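You operate a simulated robot arm through the tools that you are given. There is no shell and no other tool.

You run a simulated robot arm. Do the job below in one go: nothing can be reset, and whatever is moved stays where it is left.

TASK
Clear the dye off the orange cover, wash it and wipe it dry.
Fine: blue wipe, then blue brush, both wet from the wash tin; white wipe last; each tool returns to its spot on the bench, cover left in the rinse tray. Set down upright: blue brush.

The check looks at the end state, three seconds after you hand in, the way a careful person would. Anything else that was tipped, shoved, dropped, spilled or broken makes it a failure. A push-on lid holds only when it is set on centred and level and pressed home; a screw cap is set on level and turned clockwise until tight.

THE ROBOT
A 6-joint arm with a two-finger gripper, fixed in place. Base frame: the origin is on the floor under the middle of its stand, x ahead of it, y to its left, z up; the work surface is at about z = 0.88. Units: m, rad, N and s.
It reaches about 1.637 m from its shoulder. Its first joint turns from -2.897 to 2.897 rad. Payload 3.43 kg.
The tool frame sits at the grasp point between the pads (the TCP): z along the fingers, y along the line on which they close. The tips reach 0.02 m beyond it. The gripper opens to 0.19 m; its body begins 0.248 m behind the TCP.
Orientation is that of the tool frame in the base frame, as a unit quaternion [w, x, y, z]. With the fingers straight down and closing along the base's y, the tool's x points along the base's -x, its y along +y and its z along -z.

THE INTERFACE
- The arm moves only by the tool step_arm. Its argument "rows" is a list of rows, each a list of 3 entries, a list of its own where there are three numbers: the shift along the tool's x, y, z in mm, then the turn, a rotation vector about the tool's x, y, z in rad, then the gripper command, from -1 (fully open) to 1 (shut), values between in proportion. In form: [[[dx, dy, dz], [ax, ay, az], fingers], ...]. A call has 1 to 20 rows; each row is the pose to reach, as a shift and turn from the pose commanded when the call began, along the tool's axes at that moment. A row lasts 0.2 s, in which the tool goes at most 0.05 m and 0.15 rad; a call with a longer step from one row to the next is refused whole, and so is a gripper value outside its range. Where a pose cannot be reached the arm comes as near as it can. A force on the tool above 90 N (or 10 N above the force at the start of the call, whichever is more), or a blocked arm, ends the call early, and 0.2 s more pass. Each finger travels about 0.045 m/s and halts on what it meets, pressing with about 29 N; the grip force reading is that of the motor and also rises with nothing between the fingers. The clock runs only during rows and for 0.2 s after the last one: add rows that repeat a pose to give the fingers time. It gives the time, the measured TCP pose, the force on the tool (base axes), the opening and the grip force at its end, in the units of the frame above (readings bear some noise), with the torque about the TCP (base axes, N m) and any sound that the robot's microphone picked up.
- Cameras (640 x 400 px; columns grow to the right, rows downward): "scene" is fixed at [0.0377, 0.6472, 1.504]; the picture's right is [-0.21, -0.98, 0.00], its down [-0.53, 0.11, -0.84] and it looks along [0.82, -0.17, -0.54] (base axes); focal length 363 px, centre (320, 200). "wrist" rides on the gripper at [0.07, -0.008, -0.288] in the tool frame; the picture's right is [0.12, 0.99, 0.00], its down [-0.96, 0.12, -0.25] and it looks along [-0.25, 0.03, 0.97] (tool axes); focal length 261 px, centre (320, 200). There is no depth. A picture from a camera that has moved, and an enlarged one, comes with that camera's place and axes in the base frame and with its lens. The place of the scene camera against the robot may be out by one fixed shift of up to 0.025 m in any direction.
- grab_frame(camera): a new picture of that camera. It takes no simulated time.
- slide_trunk(by): slides the trunk up (or, below 0, down) by that many m; the arm rides with it, the base frame stays. It gives what a move gives, with no picture.
- zoom(camera, box): a new picture of the part [left, top, right, bottom] of that camera's present view, enlarged. It takes no simulated time.
- close_job(): hands the job in; it is judged then, once.

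Nothing tells you positions but the pictures and the camera data. Unless the task says otherwise, let go and move clear before handing in.

The tools are called as a command line: name --argument value ..., lists and objects as JSON in quotes. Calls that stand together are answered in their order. step_arm: Moves the arm, as the interface text tells. Its arguments: {"type":"object","properties":{"rows":{"type":"array"}},"required":["rows"]} The other tools are called the same way: slide_trunk (by) moves the trunk up or down; grab_frame (camera) takes a picture; zoom (camera, box) takes an enlarged picture of a part of a camera's view; close_job () hands the job in.

At the start:

```text
clock: 0.0
tcp_pos: [0.6236, 0.3601, 1.253]
ee_rot: [0.0, 0.0, 1.0, 0.0]
force: [0.2, 0.2, -0.2]
wrist_torque: [-0.01, 0.01, 0.0]
width: 0.1899
grip_force: 0.2
trunk travel left (down, up): [-0.175, 0.065]
```

scene: 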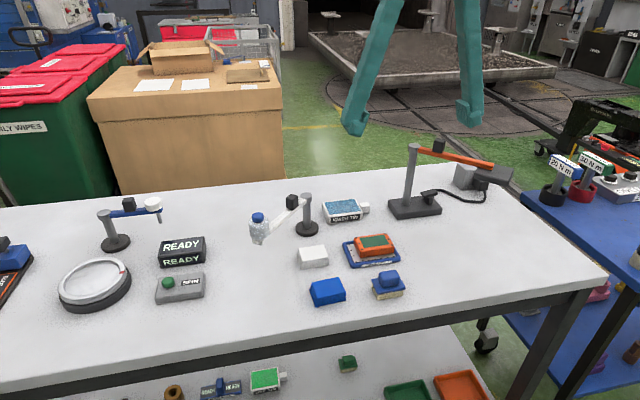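
wrist: 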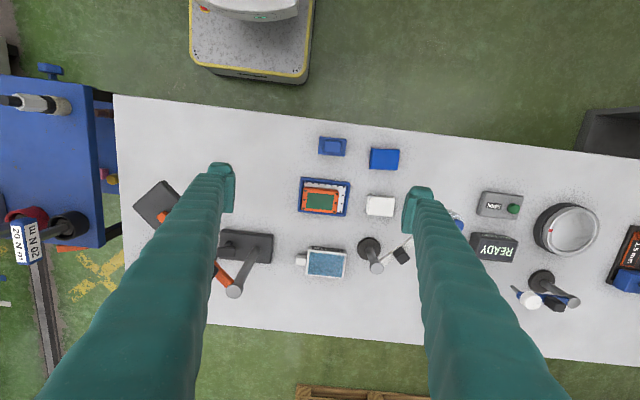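

I see a bench with a blue block (wipe?), a blue brush, a white block (wipe), an orange cover with green dye on a blue tray, and a wash tin with blue fluid. I'll zoom in to identify everything before moving.

zoom --camera "scene" --box '[280, 180, 440, 310]'

zoom --camera "wrist" --box '[270, 120, 430, 290]'

zoom --camera "scene" --box '[40, 180, 340, 330]'

zoom --camera "scene" --box '[150, 330, 500, 400]'

```text
3.08 times, centred on (360, 245) of scene
camera zoom: at [0.0377, 0.6472, 1.504], right [-0.21, -0.98, 0.0], down [-0.53, 0.11, -0.84], along [0.82, -0.17, -0.54], focal length 1117 px, centre (197, 62)
```

zoom: 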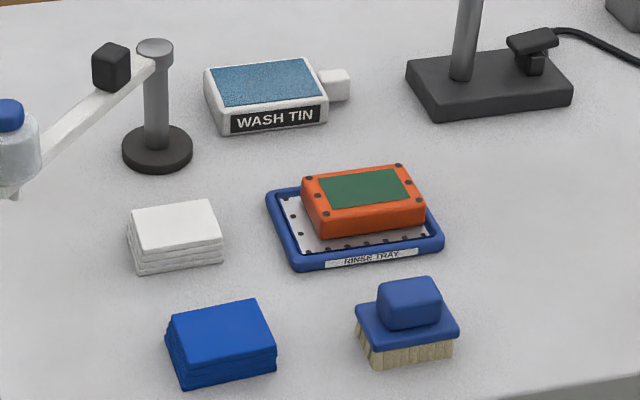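

```text
2.35 times, centred on (350, 205) of wrist
camera zoom: at [0.5528, 0.3517, 1.541], right [-0.12, 0.99, 0.0], down [0.96, 0.12, 0.25], along [0.25, 0.03, -0.97], focal length 613 px, centre (249, 188)
```

zoom: 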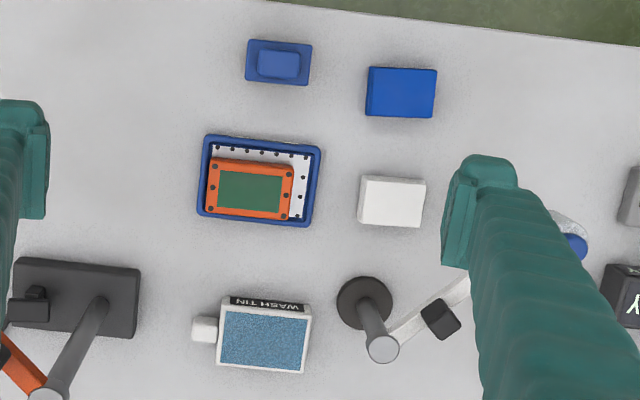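

```text
2.13 times, centred on (190, 255) of scene
camera zoom: at [0.0377, 0.6472, 1.504], right [-0.21, -0.98, 0.0], down [-0.53, 0.11, -0.84], along [0.82, -0.17, -0.54], focal length 774 px, centre (597, 83)
```

zoom: 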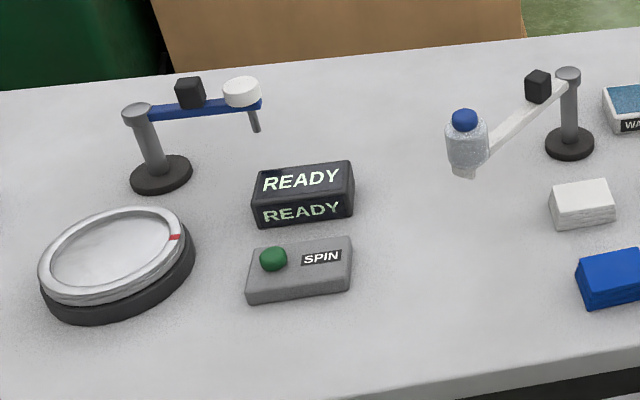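

```text
1.83 times, centred on (325, 365) of scene
camera zoom: at [0.0377, 0.6472, 1.504], right [-0.21, -0.98, 0.0], down [-0.53, 0.11, -0.84], along [0.82, -0.17, -0.54], focal length 664 px, centre (311, -102)
```

zoom: 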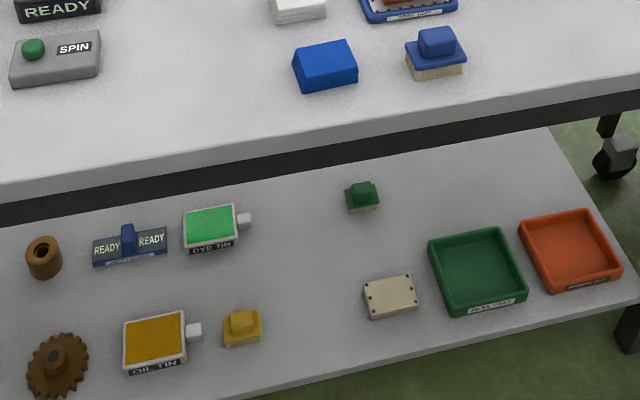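

The cover with its green dye patch sits in the rinse tray. Next I'll look closely at the fingers, the tray and the tin to judge clearances.

zoom --camera "scene" --box '[320, 20, 510, 140]'

zoom --camera "scene" --box '[330, 220, 420, 276]'

zoom --camera "scene" --box '[305, 185, 385, 235]'

zoom --camera "wrist" --box '[170, 130, 250, 230]'

zoom --camera "wrist" --box '[285, 130, 415, 220]'

zoom --camera "scene" --box '[300, 260, 420, 320]'

```text
3.33 times, centred on (415, 80) of scene
camera zoom: at [0.0377, 0.6472, 1.504], right [-0.21, -0.98, 0.0], down [-0.53, 0.11, -0.84], along [0.82, -0.17, -0.54], focal length 1210 px, centre (3, 600)
```

zoom: 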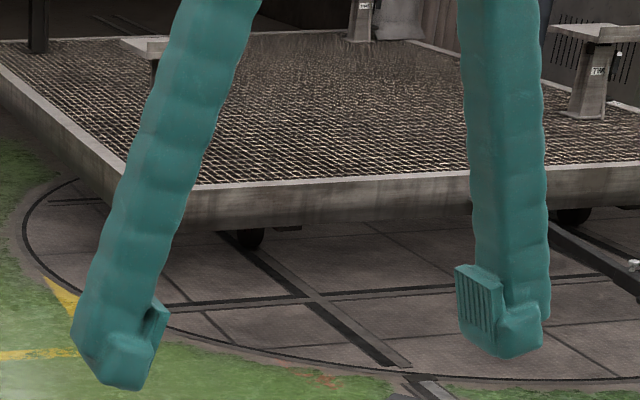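

```text
7.11 times, centred on (375, 248) of scene
camera zoom: at [0.0377, 0.6472, 1.504], right [-0.21, -0.98, 0.0], down [-0.53, 0.11, -0.84], along [0.82, -0.17, -0.54], focal length 2582 px, centre (-71, -141)
```

zoom: 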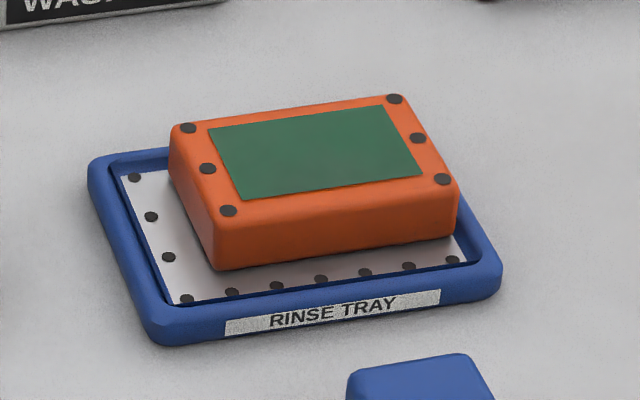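

```text
8.00 times, centred on (345, 210) of scene
camera zoom: at [0.0377, 0.6472, 1.504], right [-0.21, -0.98, 0.0], down [-0.53, 0.11, -0.84], along [0.82, -0.17, -0.54], focal length 2904 px, centre (120, 120)
```

zoom: 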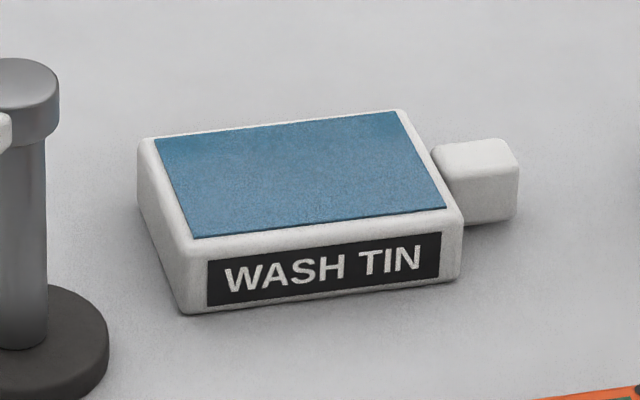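

```text
4.00 times, centred on (210, 180) of wrist
camera zoom: at [0.5528, 0.3517, 1.541], right [-0.12, 0.99, 0.0], down [0.96, 0.12, 0.25], along [0.25, 0.03, -0.97], focal length 1043 px, centre (760, 280)
```

zoom: 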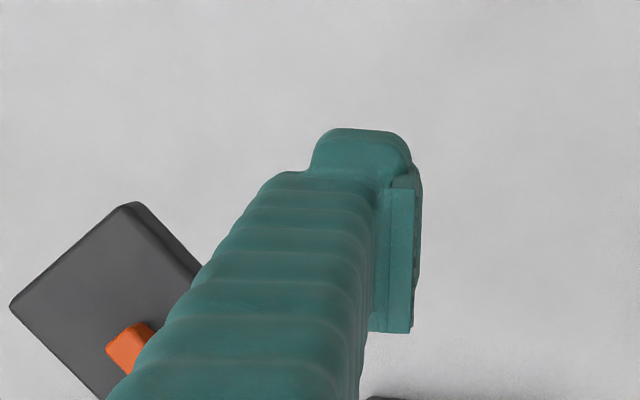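

```text
4.44 times, centred on (350, 175) of wrist
camera zoom: at [0.5528, 0.3517, 1.541], right [-0.12, 0.99, 0.0], down [0.96, 0.12, 0.25], along [0.25, 0.03, -0.97], focal length 1158 px, centre (187, 311)
```

zoom: 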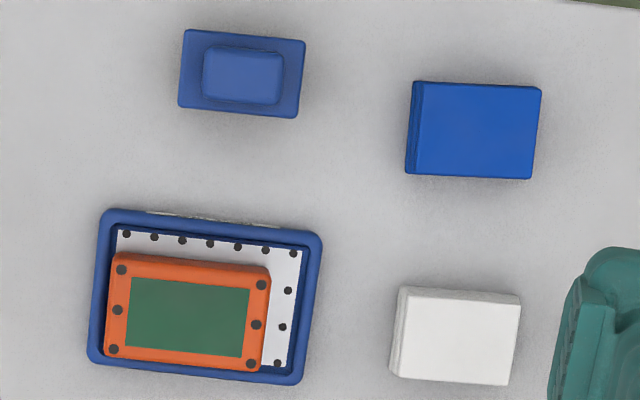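

```text
5.33 times, centred on (360, 290) of scene
camera zoom: at [0.0377, 0.6472, 1.504], right [-0.21, -0.98, 0.0], down [-0.53, 0.11, -0.84], along [0.82, -0.17, -0.54], focal length 1936 px, centre (107, -280)
```

zoom: 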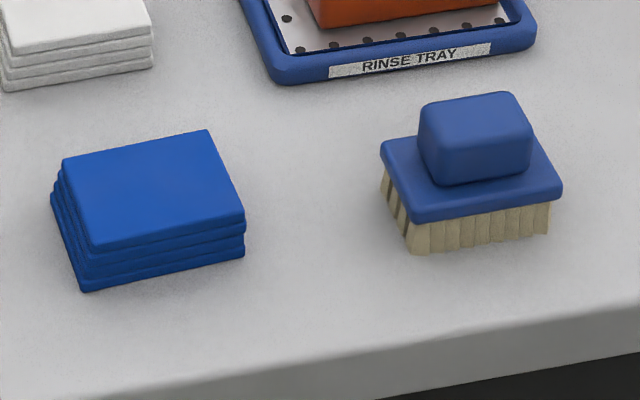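

The blue wipe is at about (0.596, 0.516), turned about 3.6° counter-clockwise, with its top near z 0.905. I'll move above it, narrow the fingers to about 9 cm and look again from closer.

step_arm --rows '[[[3, 20, 26], [0, 0, -0.008], -0.85], [[7, 40, 52], [0, 0, -0.016], -0.7], [[10, 60, 78], [0, 0, -0.024], -0.55], [[14, 80, 104], [0, 0, -0.032], -0.4], [[17, 100, 128], [0, 0, -0.04], -0.25], [[20, 120, 152], [0, 0, -0.048], -0.1], [[24, 140, 178], [0, 0, -0.056], 0.03], [[27.3, 156, 203], [0, 0, -0.063], 0.03], [[27.3, 156, 203], [0, 0, -0.063], 0.03], [[27.3, 156, 203], [0, 0, -0.063], 0.03]]'

grab_frame --camera "wrist"

grab_frame --camera "scene"

```text
clock: 2.2
tcp_pos: [0.5964, 0.5152, 1.051]
ee_rot: [-0.001, -0.031, 1.0, 0.0]
force: [-0.3, -0.2, -0.5]
wrist_torque: [0.02, 0.0, 0.03]
width: 0.0924
grip_force: 0.2
trunk travel left (down, up): [-0.175, 0.065]
```

```text
taken
camera wrist: at [0.5261, 0.503, 1.3377], right [-0.18, 0.98, 0.0], down [0.95, 0.18, 0.25], along [0.24, 0.04, -0.97], focal length 261 px, centre (320, 200)
```

wrist: 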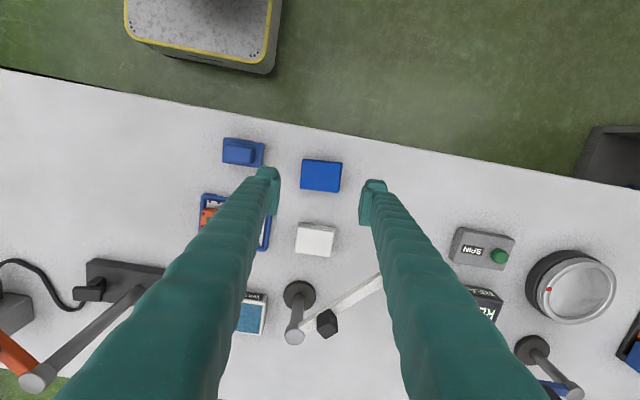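

```text
taken
```

scene: 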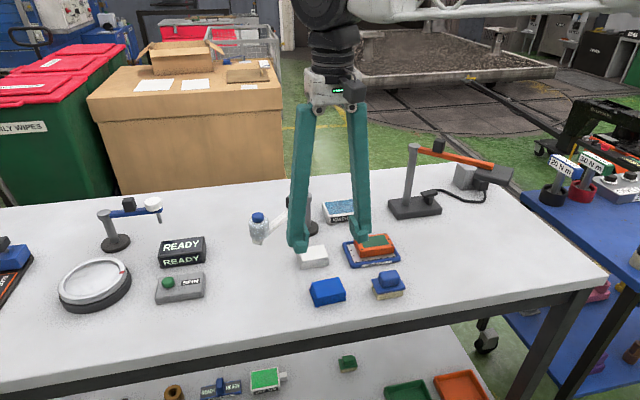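

The arm is now above the blue wipe with the fingers 9 cm apart. I'll zoom in to check the wipe's centre and its angle.

zoom --camera "wrist" --box '[260, 140, 390, 220]'

zoom --camera "wrist" --box '[190, 120, 290, 200]'

```text
4.92 times, centred on (325, 180) of wrist
camera zoom: at [0.5261, 0.503, 1.3377], right [-0.18, 0.98, 0.0], down [0.95, 0.18, 0.25], along [0.24, 0.04, -0.97], focal length 1283 px, centre (295, 298)
```

zoom: 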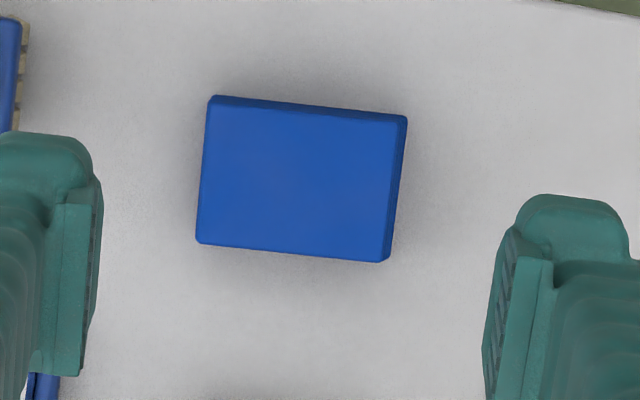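

```text
5.00 times, centred on (240, 160) of wrist
camera zoom: at [0.5261, 0.503, 1.3377], right [-0.18, 0.98, 0.0], down [0.95, 0.18, 0.25], along [0.24, 0.04, -0.97], focal length 1303 px, centre (720, 400)
```

zoom: 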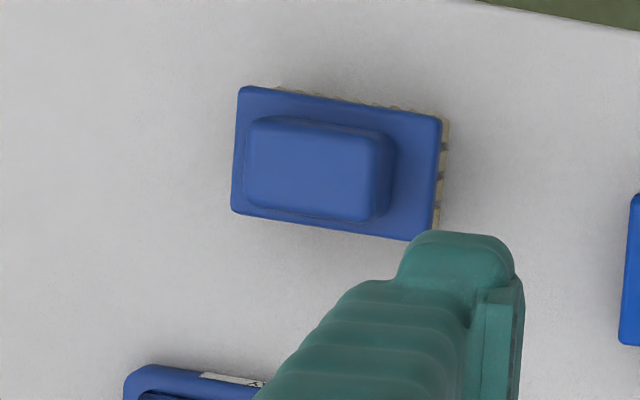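

The blue wipe's centre works out at (0.594, 0.516), turned about 4.5°, and it stands about 25 mm high. I'll make a small correction, lower so the pads overlap the upper part of the wipe, and check before closing.

step_arm --rows '[[[2, 0, 10], [0, 0, -0.014], 0.03], [[2, 0, 40], [0, 0, -0.014], 0.03], [[2, 0, 70], [0, 0, -0.014], 0.03], [[2, 0, 95], [0, 0, -0.014], 0.03], [[2, 0, 115], [0, 0, -0.014], 0.03], [[2, 0, 128], [0, 0, -0.014], 0.03], [[2, 0, 135], [0, 0, -0.014], 0.03], [[2, 0, 139], [0, 0, -0.014], 0.03], [[2, 0, 139], [0, 0, -0.014], 0.03]]'

grab_frame --camera "wrist"

zoom --camera "scene" --box '[280, 240, 400, 320]'

```text
clock: 4.2
tcp_pos: [0.5945, 0.5154, 0.9115]
ee_rot: [0.0, -0.039, 0.999, 0.0]
force: [-0.1, -0.4, 0.1]
wrist_torque: [0.02, 0.01, -0.03]
width: 0.0923
grip_force: 0.1
trunk travel left (down, up): [-0.175, 0.065]
```

```text
taken
camera wrist: at [0.5243, 0.5017, 1.199], right [-0.19, 0.98, 0.0], down [0.95, 0.19, 0.25], along [0.24, 0.05, -0.97], focal length 261 px, centre (320, 200)
```

wrist: 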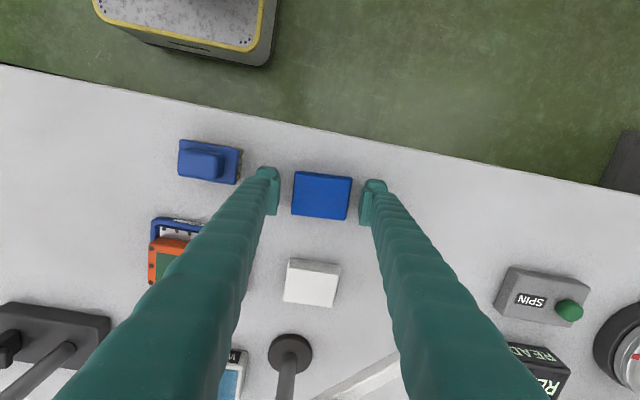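

```text
5.00 times, centred on (340, 280) of scene
camera zoom: at [0.0377, 0.6472, 1.504], right [-0.21, -0.98, 0.0], down [-0.53, 0.11, -0.84], along [0.82, -0.17, -0.54], focal length 1815 px, centre (220, -200)
```

zoom: 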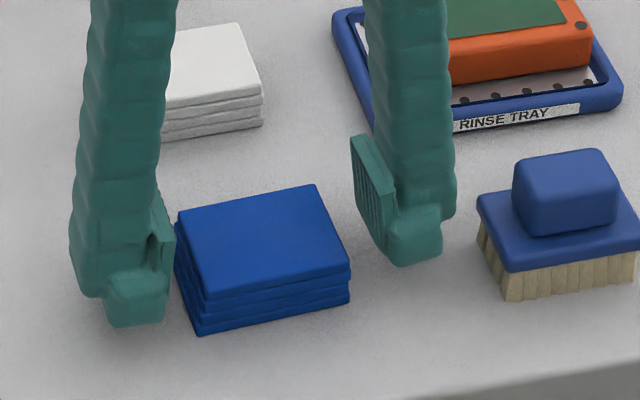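

The fingers straddle the wipe evenly with the tips about 1 cm above the bench. Closing now.

step_arm --rows '[[[0, 0, 0], [0, 0, 0], 0.3], [[0, 0, 0], [0, 0, 0], 0.6], [[0, 0, 0], [0, 0, 0], 1], [[0, 0, 0], [0, 0, 0], 1], [[0, 0, 0], [0, 0, 0], 1], [[0, 0, 0], [0, 0, 0], 1]]'

zoom --camera "scene" --box '[280, 240, 400, 320]'

zoom --camera "wrist" --box '[260, 140, 390, 240]'

```text
clock: 5.6
tcp_pos: [0.5948, 0.5156, 0.9119]
ee_rot: [0.0, -0.04, 0.999, 0.0]
force: [0.0, 0.8, 1.3]
wrist_torque: [0.0, -0.04, 0.03]
width: 0.0683
grip_force: 29.4
trunk travel left (down, up): [-0.175, 0.065]
```

```text
5.00 times, centred on (340, 280) of scene
camera zoom: at [0.0377, 0.6472, 1.504], right [-0.21, -0.98, 0.0], down [-0.53, 0.11, -0.84], along [0.82, -0.17, -0.54], focal length 1815 px, centre (220, -200)
```

zoom: 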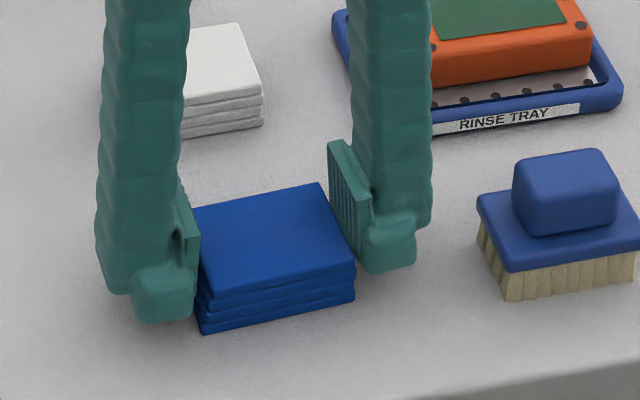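

```text
4.00 times, centred on (325, 190) of wrist
camera zoom: at [0.5243, 0.5017, 1.1991], right [-0.19, 0.98, 0.0], down [0.95, 0.19, 0.25], along [0.24, 0.05, -0.97], focal length 1043 px, centre (300, 240)
```

zoom: 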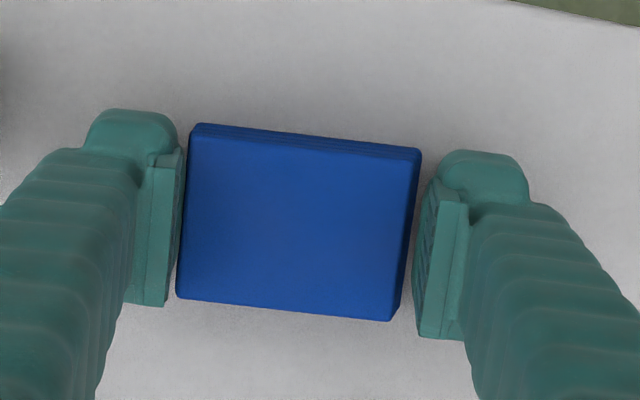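

The wipe is gripped (68 mm wide, 29 N) and moved only about 2 mm toward -y as the fingers closed. I'll lift it and look at the wash tin from above.

step_arm --rows '[[[0, 0, -5], [0, 0, 0], 1], [[0, 0, -20], [0, 0, 0], 1], [[0, 0, -45], [0, 0, 0], 1], [[0, 0, -75], [0, 0, 0], 1], [[0, 0, -105], [0, 0, 0], 1], [[0, 0, -130], [0, 0, 0], 1], [[0, 0, -140], [0, 0, 0], 1], [[0, 0, -140], [0, 0, 0], 1]]'

grab_frame --camera "scene"

grab_frame --camera "wrist"

```text
clock: 7.4
tcp_pos: [0.5949, 0.5177, 1.0504]
ee_rot: [0.0, -0.038, 0.999, 0.0]
force: [0.0, -0.7, -1.0]
wrist_torque: [0.01, 0.01, 0.0]
width: 0.0683
grip_force: 29.3
trunk travel left (down, up): [-0.175, 0.065]
```

```text
taken
```

scene: 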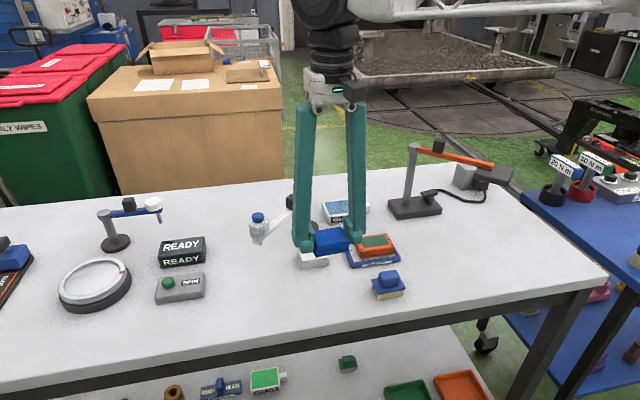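

```text
taken
camera wrist: at [0.5249, 0.5029, 1.3389], right [-0.19, 0.98, 0.0], down [0.95, 0.19, 0.25], along [0.24, 0.05, -0.97], focal length 261 px, centre (320, 200)
```

wrist: 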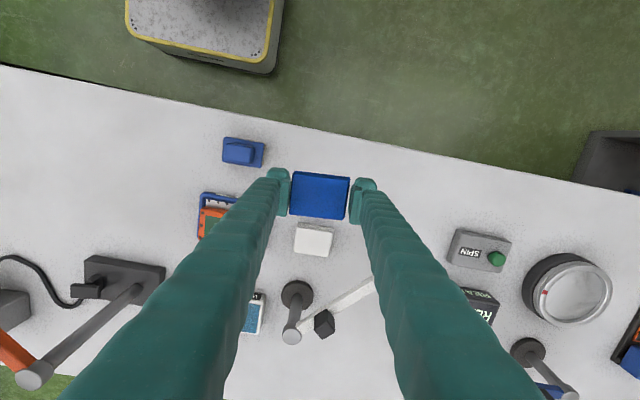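

The wipe is held and everything else is undisturbed. I'll move to just short of the wash tin at this height to view the tin between the fingers.

step_arm --rows '[[[-20, -12, 0], [0, 0, 0], 1], [[-45, -28, 0], [0, 0, 0], 1], [[-75, -47, 0], [0, 0, 0], 1], [[-105, -66, 0], [0, 0, 0], 1], [[-135, -85, 0], [0, 0, 0], 1], [[-160, -101, 0], [0, 0, 0], 1], [[-182, -114, 0], [0, 0, 0], 1], [[-196.6, -123.5, 0], [0, 0, 0], 1], [[-196.6, -123.5, 0], [0, 0, 0], 1]]'

grab_frame --camera "wrist"

zoom --camera "wrist" --box '[250, 180, 400, 320]'

grab_frame --camera "scene"

```text
clock: 9.4
tcp_pos: [0.7996, 0.4051, 1.0502]
ee_rot: [-0.001, -0.038, 0.999, 0.0]
force: [0.1, 0.4, -0.1]
wrist_torque: [-0.01, -0.02, -0.01]
width: 0.0681
grip_force: 29.1
trunk travel left (down, up): [-0.175, 0.065]
```

```text
taken
camera wrist: at [0.7307, 0.3929, 1.3379], right [-0.19, 0.98, 0.0], down [0.95, 0.19, 0.25], along [0.24, 0.05, -0.97], focal length 261 px, centre (320, 200)
```

wrist: 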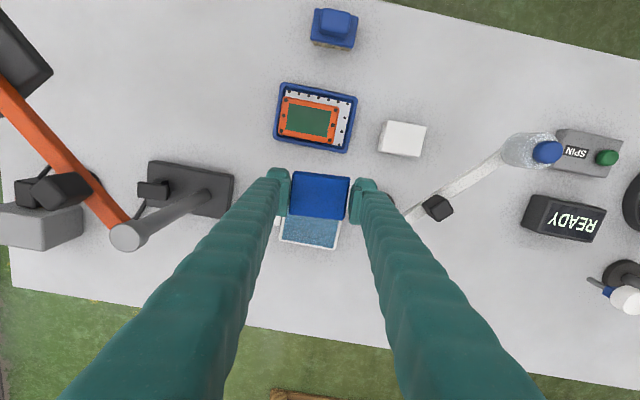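

```text
2.86 times, centred on (325, 250) of wrist
camera zoom: at [0.7307, 0.3929, 1.3379], right [-0.19, 0.98, 0.0], down [0.95, 0.19, 0.25], along [0.24, 0.05, -0.97], focal length 745 px, centre (306, 57)
```

zoom: 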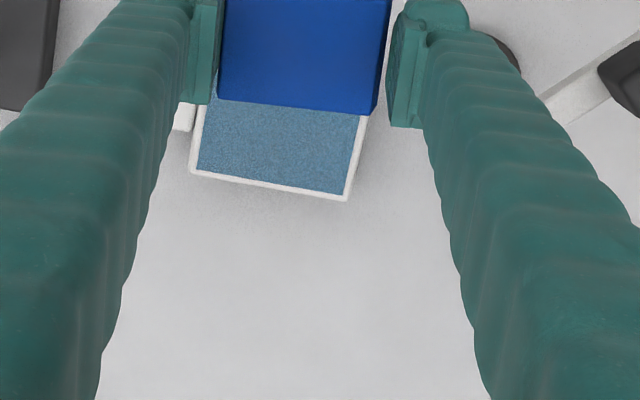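

```text
taken
```

scene: 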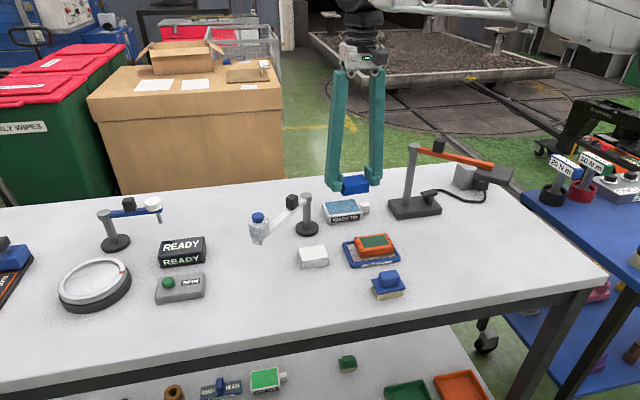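

The tin spans about x 0.856–0.924 and y 0.358–0.458, lies nearly square to the base axes, and its top is near z 0.908. I'll centre the wipe over it, square it up, and stop about 15 mm above.

step_arm --rows '[[[-22, -1.5, 0], [0, 0, 0.02], 1], [[-45, -3, 0], [0, 0, 0.04], 1], [[-68, -4.5, 0], [0, 0, 0.06], 1], [[-90, -5.9, 0], [0, 0, 0.077], 1], [[-90, -5.9, 25], [0, 0, 0.077], 1], [[-90, -5.9, 50], [0, 0, 0.077], 1], [[-90, -5.9, 75], [0, 0, 0.077], 1], [[-90, -5.9, 92], [0, 0, 0.077], 1], [[-90, -5.9, 96], [0, 0, 0.077], 1], [[-90, -5.9, 96], [0, 0, 0.077], 1]]'

zoom --camera "scene" --box '[290, 150, 410, 240]'

zoom --camera "wrist" --box '[240, 130, 400, 260]'

```text
clock: 11.6
tcp_pos: [0.8905, 0.4081, 0.956]
ee_rot: [0.0, 0.0, 1.0, 0.0]
force: [-0.4, -0.6, 0.1]
wrist_torque: [0.0, 0.0, -0.03]
width: 0.0685
grip_force: 28.6
trunk travel left (down, up): [-0.175, 0.065]
```

```text
4.44 times, centred on (350, 195) of scene
camera zoom: at [0.0377, 0.6472, 1.504], right [-0.21, -0.98, 0.0], down [-0.53, 0.11, -0.84], along [0.82, -0.17, -0.54], focal length 1614 px, centre (187, 222)
```

zoom: 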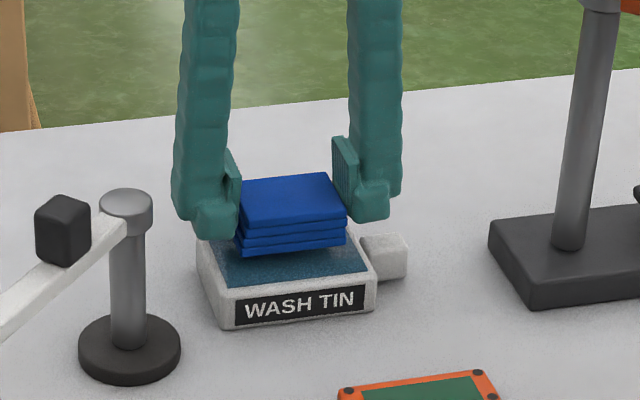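

```text
3.08 times, centred on (320, 195) of wrist
camera zoom: at [0.8196, 0.3999, 1.2433], right [-0.12, 0.99, 0.0], down [0.96, 0.12, 0.25], along [0.25, 0.03, -0.97], focal length 802 px, centre (320, 215)
```

zoom: 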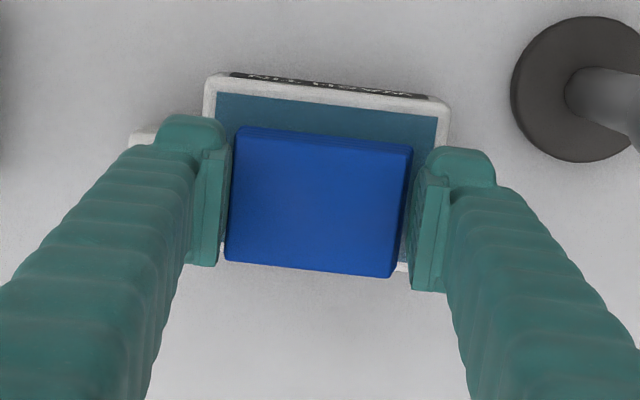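

The wipe is centred over the tin's blue pad, about 15 mm above it. I'll lower in small steps while watching the force.

step_arm --rows '[[[2, -1, 5], [0, 0, 0], 1], [[2, -1, 9], [0, 0, 0], 1], [[2, -1, 11], [0, 0, 0], 1], [[2, -1, 12], [0, 0, 0], 1]]'

step_arm --rows '[[[0, 0, 1], [0, 0, 0], 1], [[0, 0, 2], [0, 0, 0], 1], [[0, 0, 2], [0, 0, 0], 1]]'

step_arm --rows '[[[0, 0, 1], [0, 0, 0], 1], [[0, 0, 1], [0, 0, 0], 1]]'

```text
clock: 12.6
tcp_pos: [0.8873, 0.4085, 0.9434]
ee_rot: [0.0, 0.0, 1.0, 0.0]
force: [-0.6, -1.3, -0.5]
wrist_torque: [0.01, -0.01, 0.02]
width: 0.0686
grip_force: 28.6
trunk travel left (down, up): [-0.175, 0.065]
```

```text
clock: 13.4
tcp_pos: [0.8878, 0.4083, 0.9425]
ee_rot: [0.0, -0.001, 1.0, 0.0]
force: [0.6, -0.5, 1.7]
wrist_torque: [-0.01, 0.0, -0.01]
width: 0.0682
grip_force: 29.1
trunk travel left (down, up): [-0.175, 0.065]
```

```text
clock: 14.0
tcp_pos: [0.8883, 0.4082, 0.9409]
ee_rot: [0.001, 0.0, 1.0, 0.0]
force: [-0.2, 0.3, 11.0]
wrist_torque: [-0.04, 0.03, 0.01]
width: 0.0683
grip_force: 28.9
trunk travel left (down, up): [-0.175, 0.065]
```

Contact is clear at about 11 N. I'll hold it there for just over a second, then look at the wipe.

step_arm --rows '[[[0, 0, 0], [0, 0, 0], 1], [[0, 0, 0], [0, 0, 0], 1], [[0, 0, 0], [0, 0, 0], 1], [[0, 0, 0], [0, 0, 0], 1], [[0, 0, 0], [0, 0, 0], 1], [[0, 0, 0], [0, 0, 0], 1]]'

zoom --camera "scene" --box '[290, 150, 410, 240]'

```text
clock: 15.4
tcp_pos: [0.8886, 0.4079, 0.9414]
ee_rot: [0.0, 0.001, 1.0, 0.0]
force: [1.1, 1.2, 16.1]
wrist_torque: [0.03, -0.02, 0.0]
width: 0.0684
grip_force: 29.0
trunk travel left (down, up): [-0.175, 0.065]
```

```text
4.44 times, centred on (350, 195) of scene
camera zoom: at [0.0377, 0.6472, 1.504], right [-0.21, -0.98, 0.0], down [-0.53, 0.11, -0.84], along [0.82, -0.17, -0.54], focal length 1614 px, centre (187, 222)
```

zoom: 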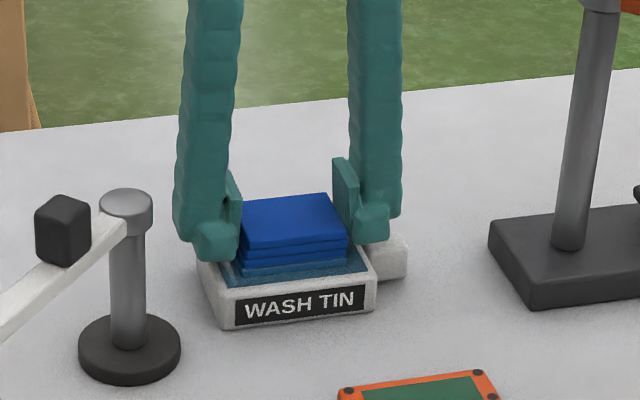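

Pressed at 16 N with the tin unmoved. I'll lift clear and use the wrist camera from here to place the cover precisely.

step_arm --rows '[[[0, 0, -5], [0, 0, 0], 1], [[0, 0, -20], [0, 0, 0], 1], [[0, 0, -45], [0, 0, 0], 1], [[0, 0, -70], [0, 0, 0], 1], [[0, 0, -90], [0, 0, 0], 1], [[0, 0, -99], [0, 0, 0], 1], [[0, 0, -99], [0, 0, 0], 1], [[0, 0, -99], [0, 0, 0], 1]]'

grab_frame --camera "wrist"

zoom --camera "wrist" --box '[250, 0, 400, 100]'

zoom --camera "scene" --box '[290, 130, 410, 220]'

```text
clock: 17.2
tcp_pos: [0.8897, 0.4075, 1.039]
ee_rot: [-0.001, 0.001, 1.0, 0.0]
force: [-0.2, 0.1, -0.5]
wrist_torque: [-0.01, 0.01, -0.03]
width: 0.0682
grip_force: 29.3
trunk travel left (down, up): [-0.175, 0.065]
```

```text
taken
camera wrist: at [0.8182, 0.4002, 1.3268], right [-0.12, 0.99, 0.0], down [0.96, 0.12, 0.25], along [0.25, 0.03, -0.97], focal length 261 px, centre (320, 200)
```

wrist: 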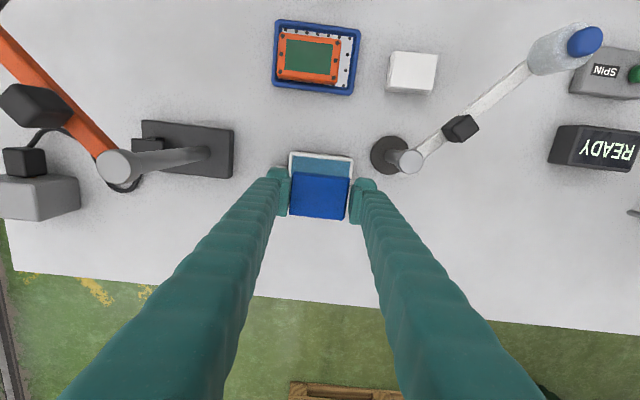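

```text
4.00 times, centred on (325, 50) of wrist
camera zoom: at [0.8182, 0.4002, 1.3268], right [-0.12, 0.99, 0.0], down [0.96, 0.12, 0.25], along [0.25, 0.03, -0.97], focal length 1043 px, centre (300, 800)
```

zoom: 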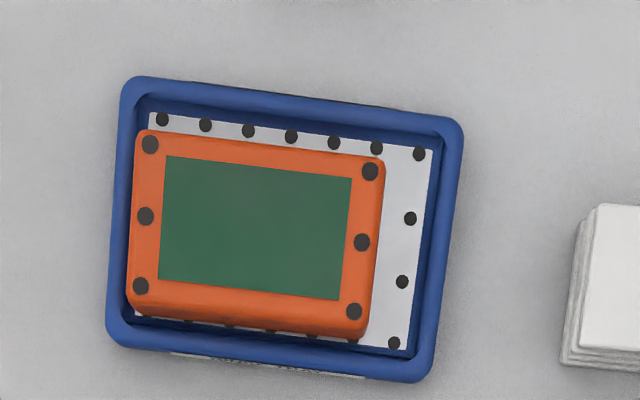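

```text
4.44 times, centred on (350, 175) of scene
camera zoom: at [0.0377, 0.6472, 1.504], right [-0.21, -0.98, 0.0], down [-0.53, 0.11, -0.84], along [0.82, -0.17, -0.54], focal length 1614 px, centre (187, 311)
```

zoom: 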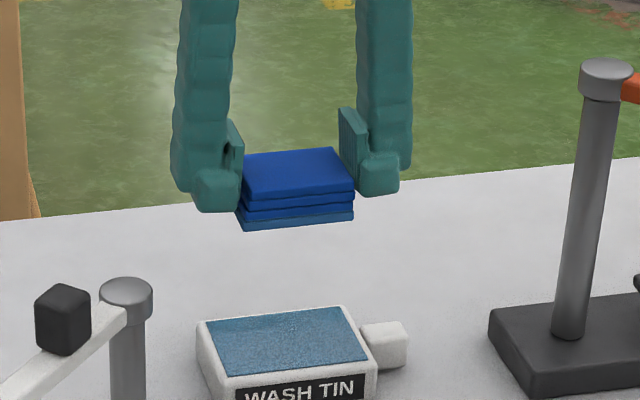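

The wipe's bottom layer has changed colour, so it is wet. The cover's patch centre comes out at (0.716, 0.371), turned about 1°, with its top near z 0.917. I'll move over it and stop about 15 mm above.

step_arm --rows '[[[20, -4, 0], [0, 0, -0.003], 1], [[50, -10, 0], [0, 0, -0.006], 1], [[85, -18, 0], [0, 0, -0.009], 1], [[120, -25, 0], [0, 0, -0.012], 1], [[150, -31, 0], [0, 0, -0.015], 1], [[171.7, -35.8, 0], [0, 0, -0.017], 1], [[171.7, -35.8, 25], [0, 0, -0.017], 1], [[171.7, -35.8, 50], [0, 0, -0.017], 1], [[171.7, -35.8, 68], [0, 0, -0.017], 1], [[171.7, -35.8, 74], [0, 0, -0.017], 1], [[171.7, -35.8, 74], [0, 0, -0.017], 1]]'

zoom --camera "scene" --box '[310, 180, 430, 270]'

zoom --camera "wrist" --box '[240, 130, 400, 260]'

```text
clock: 19.6
tcp_pos: [0.7167, 0.3714, 0.9658]
ee_rot: [0.0, -0.008, 1.0, 0.0]
force: [0.8, 0.0, -0.3]
wrist_torque: [0.01, 0.02, 0.01]
width: 0.0684
grip_force: 29.0
trunk travel left (down, up): [-0.175, 0.065]
```

```text
4.44 times, centred on (370, 225) of scene
camera zoom: at [0.0377, 0.6472, 1.504], right [-0.21, -0.98, 0.0], down [-0.53, 0.11, -0.84], along [0.82, -0.17, -0.54], focal length 1614 px, centre (98, 89)
```

zoom: 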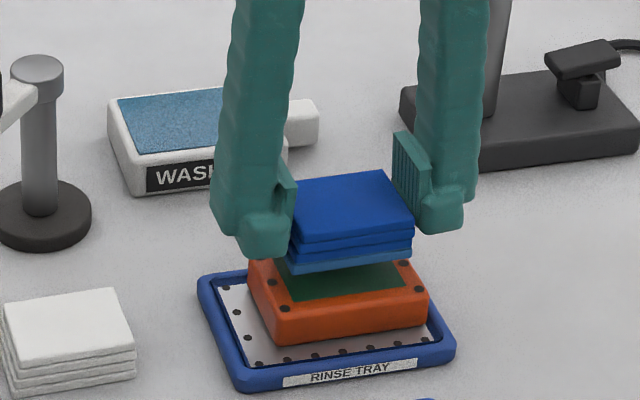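

```text
3.08 times, centred on (320, 195) of wrist
camera zoom: at [0.6468, 0.3627, 1.2534], right [-0.14, 0.99, 0.0], down [0.96, 0.13, 0.25], along [0.25, 0.03, -0.97], focal length 802 px, centre (320, 215)
```

zoom: 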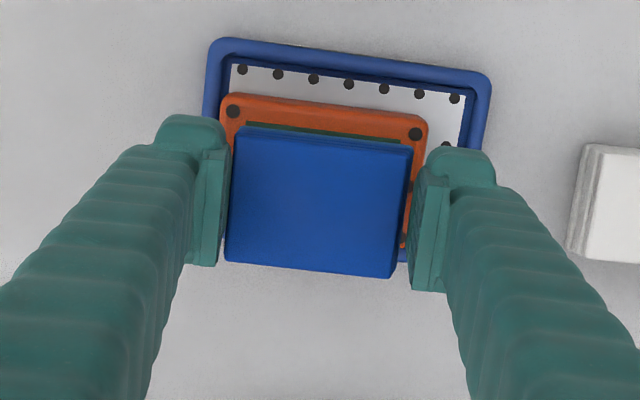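

The wipe is centred over the dye patch. Lowering in small steps to a light contact.

step_arm --rows '[[[0, 0, 4], [0, 0, 0], 1], [[0, 0, 8], [0, 0, 0], 1], [[0, 0, 11], [0, 0, 0], 1], [[0, 0, 12], [0, 0, 0], 1]]'

step_arm --rows '[[[0, 0, 1], [0, 0, 0], 1], [[0, 0, 2], [0, 0, 0], 1], [[0, 0, 2], [0, 0, 0], 1]]'

step_arm --rows '[[[0, 0, 1], [0, 0, 0], 1], [[0, 0, 1], [0, 0, 0], 1]]'

```text
clock: 20.6
tcp_pos: [0.7165, 0.3713, 0.9533]
ee_rot: [0.0, -0.008, 1.0, 0.0]
force: [0.2, -0.2, -1.0]
wrist_torque: [0.0, 0.0, -0.01]
width: 0.0681
grip_force: 29.4
trunk travel left (down, up): [-0.175, 0.065]
```

```text
clock: 21.4
tcp_pos: [0.7168, 0.3722, 0.951]
ee_rot: [-0.001, -0.008, 1.0, 0.0]
force: [0.2, -0.1, -0.6]
wrist_torque: [0.04, 0.01, -0.02]
width: 0.0681
grip_force: 29.5
trunk travel left (down, up): [-0.175, 0.065]
```

```text
clock: 22.0
tcp_pos: [0.7159, 0.3727, 0.9502]
ee_rot: [0.0, -0.007, 1.0, 0.0]
force: [0.4, 0.3, -0.3]
wrist_torque: [-0.01, 0.03, -0.02]
width: 0.0683
grip_force: 29.0
trunk travel left (down, up): [-0.175, 0.065]
```

step_arm --rows '[[[0, 0, 1], [0, 0, 0], 1], [[0, 0, 1], [0, 0, 0], 1]]'

step_arm --rows '[[[0, 0, 1], [0, 0, 0], 1], [[0, 0, 1], [0, 0, 0], 1]]'

zoom --camera "scene" --box '[330, 200, 420, 260]'

```text
clock: 22.6
tcp_pos: [0.7175, 0.3722, 0.9479]
ee_rot: [0.0, -0.008, 1.0, 0.0]
force: [0.5, -0.3, -0.5]
wrist_torque: [0.0, 0.0, -0.02]
width: 0.0683
grip_force: 29.1
trunk travel left (down, up): [-0.175, 0.065]
```

```text
clock: 23.2
tcp_pos: [0.7173, 0.3717, 0.9482]
ee_rot: [0.0, -0.008, 1.0, 0.0]
force: [0.4, -0.4, -0.6]
wrist_torque: [-0.01, -0.02, 0.02]
width: 0.0683
grip_force: 28.9
trunk travel left (down, up): [-0.175, 0.065]
```

```text
6.67 times, centred on (375, 230) of scene
camera zoom: at [0.0377, 0.6472, 1.504], right [-0.21, -0.98, 0.0], down [-0.53, 0.11, -0.84], along [0.82, -0.17, -0.54], focal length 2420 px, centre (-47, 0)
```

zoom: 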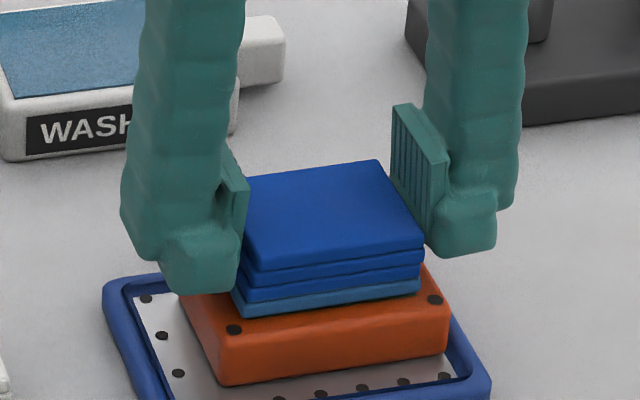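

No contact yet, so I'll keep going down a millimetre at a time.

step_arm --rows '[[[0, 0, 1], [0, 0, 0], 1], [[0, 0, 1], [0, 0, 0], 1]]'

step_arm --rows '[[[0, 0, 1], [0, 0, 0], 1], [[0, 0, 1], [0, 0, 0], 1]]'

```text
clock: 23.8
tcp_pos: [0.7168, 0.372, 0.9474]
ee_rot: [-0.001, -0.007, 1.0, 0.0]
force: [0.5, -0.1, -0.5]
wrist_torque: [-0.05, 0.0, 0.01]
width: 0.0685
grip_force: 29.3
trunk travel left (down, up): [-0.175, 0.065]
```

```text
clock: 24.4
tcp_pos: [0.7167, 0.3711, 0.9455]
ee_rot: [0.0, -0.009, 1.0, 0.0]
force: [0.7, -0.1, -0.1]
wrist_torque: [-0.02, -0.04, 0.0]
width: 0.0681
grip_force: 29.1
trunk travel left (down, up): [-0.175, 0.065]
```

step_arm --rows '[[[0, 0, 1], [0, 0, 0], 1], [[0, 0, 1], [0, 0, 0], 1]]'

step_arm --rows '[[[0, 0, 1], [0, 0, 0], 1], [[0, 0, 1], [0, 0, 0], 1]]'

zoom --camera "scene" --box '[330, 200, 420, 260]'

```text
clock: 25.0
tcp_pos: [0.717, 0.3734, 0.9443]
ee_rot: [0.0, -0.008, 1.0, -0.001]
force: [-0.7, -0.2, 0.7]
wrist_torque: [-0.03, 0.01, 0.0]
width: 0.0681
grip_force: 28.8
trunk travel left (down, up): [-0.175, 0.065]
```

```text
clock: 25.6
tcp_pos: [0.7161, 0.3716, 0.9441]
ee_rot: [0.0, -0.008, 1.0, 0.0]
force: [-0.1, -0.5, 14.9]
wrist_torque: [-0.08, 0.0, -0.01]
width: 0.0683
grip_force: 28.6
trunk travel left (down, up): [-0.175, 0.065]
```

```text
6.67 times, centred on (375, 230) of scene
camera zoom: at [0.0377, 0.6472, 1.504], right [-0.21, -0.98, 0.0], down [-0.53, 0.11, -0.84], along [0.82, -0.17, -0.54], focal length 2420 px, centre (-47, 0)
```

zoom: 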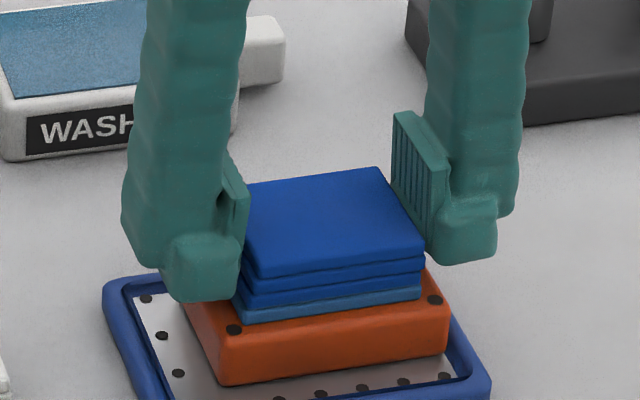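

Firm contact at about 15 N. I'll make one gentle stroke cycle and check that the cover stays put.

step_arm --rows '[[[0, 4, 0], [0, 0, 0], 1], [[0, 8, 0], [0, 0, 0], 1], [[0, 12, 0], [0, 0, 0], 1], [[0, 8, 0], [0, 0, 0], 1], [[0, 4, 0], [0, 0, 0], 1], [[0, 0, 0], [0, 0, 0], 1], [[0, -4, 0], [0, 0, 0], 1], [[0, -8, 0], [0, 0, 0], 1], [[0, -12, 0], [0, 0, 0], 1], [[0, -8, 0], [0, 0, 0], 1], [[0, -4, 0], [0, 0, 0], 1], [[0, 0, 0], [0, 0, 0], 1]]'

zoom --camera "scene" --box '[330, 200, 420, 260]'

zoom --camera "wrist" --box '[240, 130, 400, 260]'

```text
clock: 28.2
tcp_pos: [0.716, 0.371, 0.9448]
ee_rot: [0.0, -0.008, 1.0, 0.0]
force: [-1.4, -3.2, 11.5]
wrist_torque: [-0.07, 0.02, 0.17]
width: 0.0683
grip_force: 28.7
trunk travel left (down, up): [-0.175, 0.065]
```

```text
6.67 times, centred on (375, 230) of scene
camera zoom: at [0.0377, 0.6472, 1.504], right [-0.21, -0.98, 0.0], down [-0.53, 0.11, -0.84], along [0.82, -0.17, -0.54], focal length 2420 px, centre (-47, 0)
```

zoom: 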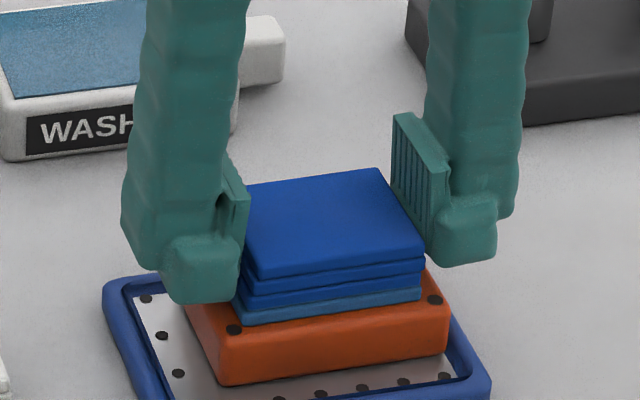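

```text
3.08 times, centred on (320, 195) of wrist
camera zoom: at [0.6451, 0.3625, 1.2323], right [-0.14, 0.99, 0.0], down [0.96, 0.13, 0.25], along [0.25, 0.03, -0.97], focal length 802 px, centre (320, 215)
```

zoom: 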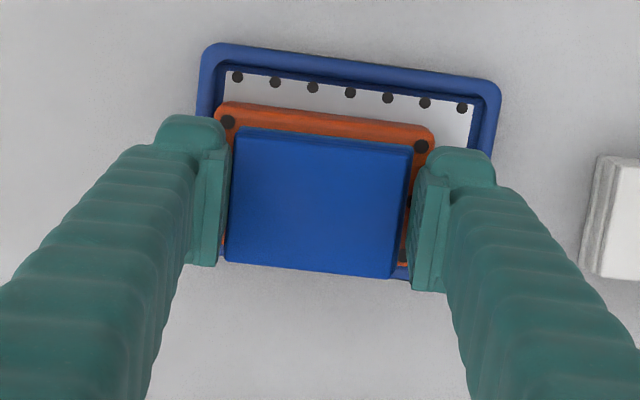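

The cover didn't move. I'll make more strokes in both directions over the whole patch.

step_arm --rows '[[[0, 6, 0], [0, 0, 0], 1], [[0, 12, 0], [0, 0, 0], 1], [[0, 6, 0], [0, 0, 0], 1], [[0, 0, 0], [0, 0, 0], 1], [[0, -6, 0], [0, 0, 0], 1], [[0, -12, 0], [0, 0, 0], 1], [[0, -6, 0], [0, 0, 0], 1], [[0, 0, 0], [0, 0, 0], 1], [[0, 6, 0], [0, 0, 0], 1], [[0, 12, 0], [0, 0, 0], 1], [[0, 6, 0], [0, 0, 0], 1], [[0, 0, 0], [0, 0, 0], 1], [[0, -6, 0], [0, 0, 0], 1], [[0, -12, 0], [0, 0, 0], 1], [[0, -6, 0], [0, 0, 0], 1], [[0, 0, 0], [0, 0, 0], 1]]'

step_arm --rows '[[[5, 0, 0], [0, 0, 0], 1], [[9, 0, 0], [0, 0, 0], 1], [[5, 0, 0], [0, 0, 0], 1], [[0, 0, 0], [0, 0, 0], 1], [[-5, 0, 0], [0, 0, 0], 1], [[-9, 0, 0], [0, 0, 0], 1], [[-5, 0, 0], [0, 0, 0], 1], [[0, 0, 0], [0, 0, 0], 1], [[5, 0, 0], [0, 0, 0], 1], [[9, 0, 0], [0, 0, 0], 1], [[5, 0, 0], [0, 0, 0], 1], [[0, 0, 0], [0, 0, 0], 1], [[-5, 0, 0], [0, 0, 0], 1], [[-9, 0, 0], [0, 0, 0], 1], [[-5, 0, 0], [0, 0, 0], 1], [[0, 0, 0], [0, 0, 0], 1]]'

zoom --camera "scene" --box '[330, 200, 420, 260]'

```text
clock: 31.6
tcp_pos: [0.717, 0.3725, 0.9445]
ee_rot: [0.0, -0.009, 1.0, 0.0]
force: [-1.6, 0.4, 4.6]
wrist_torque: [0.06, 0.06, 0.04]
width: 0.0684
grip_force: 29.5
trunk travel left (down, up): [-0.175, 0.065]
```

```text
clock: 35.0
tcp_pos: [0.7159, 0.3713, 0.9435]
ee_rot: [0.0, -0.008, 1.0, -0.001]
force: [0.4, -0.9, 0.7]
wrist_torque: [-0.01, -0.01, 0.03]
width: 0.0684
grip_force: 28.9
trunk travel left (down, up): [-0.175, 0.065]
```

```text
6.67 times, centred on (375, 230) of scene
camera zoom: at [0.0377, 0.6472, 1.504], right [-0.21, -0.98, 0.0], down [-0.53, 0.11, -0.84], along [0.82, -0.17, -0.54], focal length 2420 px, centre (-47, 0)
```

zoom: 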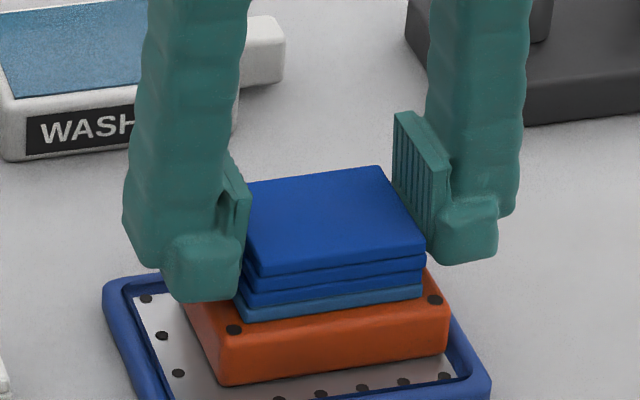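

The contact force has eased to almost nothing, so the wipe probably crept up about 1 mm in the fingers. I'll lift it and look at the cover.

step_arm --rows '[[[0, 0, -5], [0, 0, 0], 1], [[0, 0, -20], [0, 0, 0], 1], [[0, 0, -45], [0, 0, 0], 1], [[0, 0, -75], [0, 0, 0], 1], [[0, 0, -95], [0, 0, 0], 1], [[0, 0, -106], [0, 0, 0], 1], [[0, 0, -106], [0, 0, 0], 1]]'

zoom --camera "scene" --box '[330, 200, 420, 260]'

zoom --camera "scene" --box '[320, 130, 450, 220]'

```text
clock: 36.6
tcp_pos: [0.7157, 0.3709, 1.0497]
ee_rot: [0.0, -0.007, 1.0, 0.0]
force: [1.1, -0.2, -0.2]
wrist_torque: [0.01, 0.03, 0.0]
width: 0.068
grip_force: 28.7
trunk travel left (down, up): [-0.175, 0.065]
```

```text
6.67 times, centred on (375, 230) of scene
camera zoom: at [0.0377, 0.6472, 1.504], right [-0.21, -0.98, 0.0], down [-0.53, 0.11, -0.84], along [0.82, -0.17, -0.54], focal length 2420 px, centre (-47, 0)
```

zoom: 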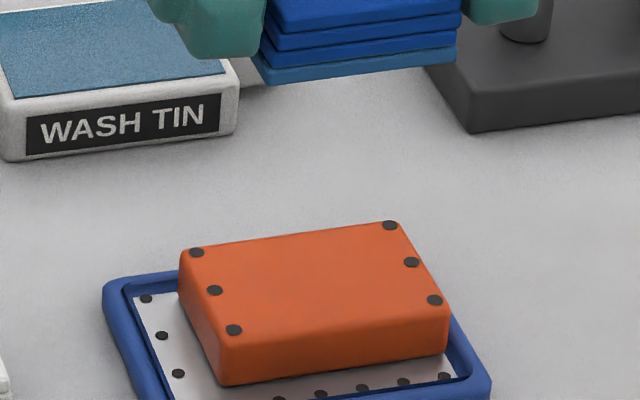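

```text
4.44 times, centred on (385, 175) of scene
camera zoom: at [0.0377, 0.6472, 1.504], right [-0.21, -0.98, 0.0], down [-0.53, 0.11, -0.84], along [0.82, -0.17, -0.54], focal length 1614 px, centre (31, 311)
```

zoom: 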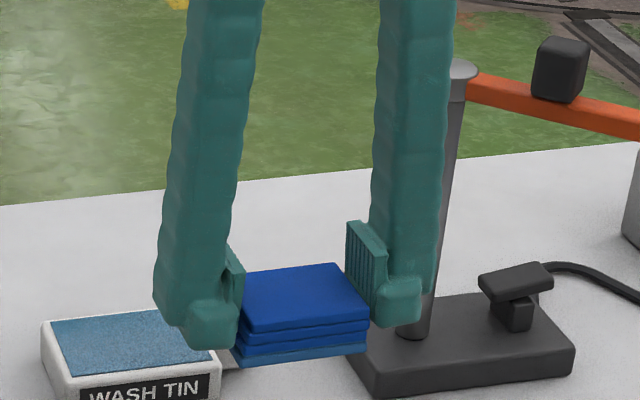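

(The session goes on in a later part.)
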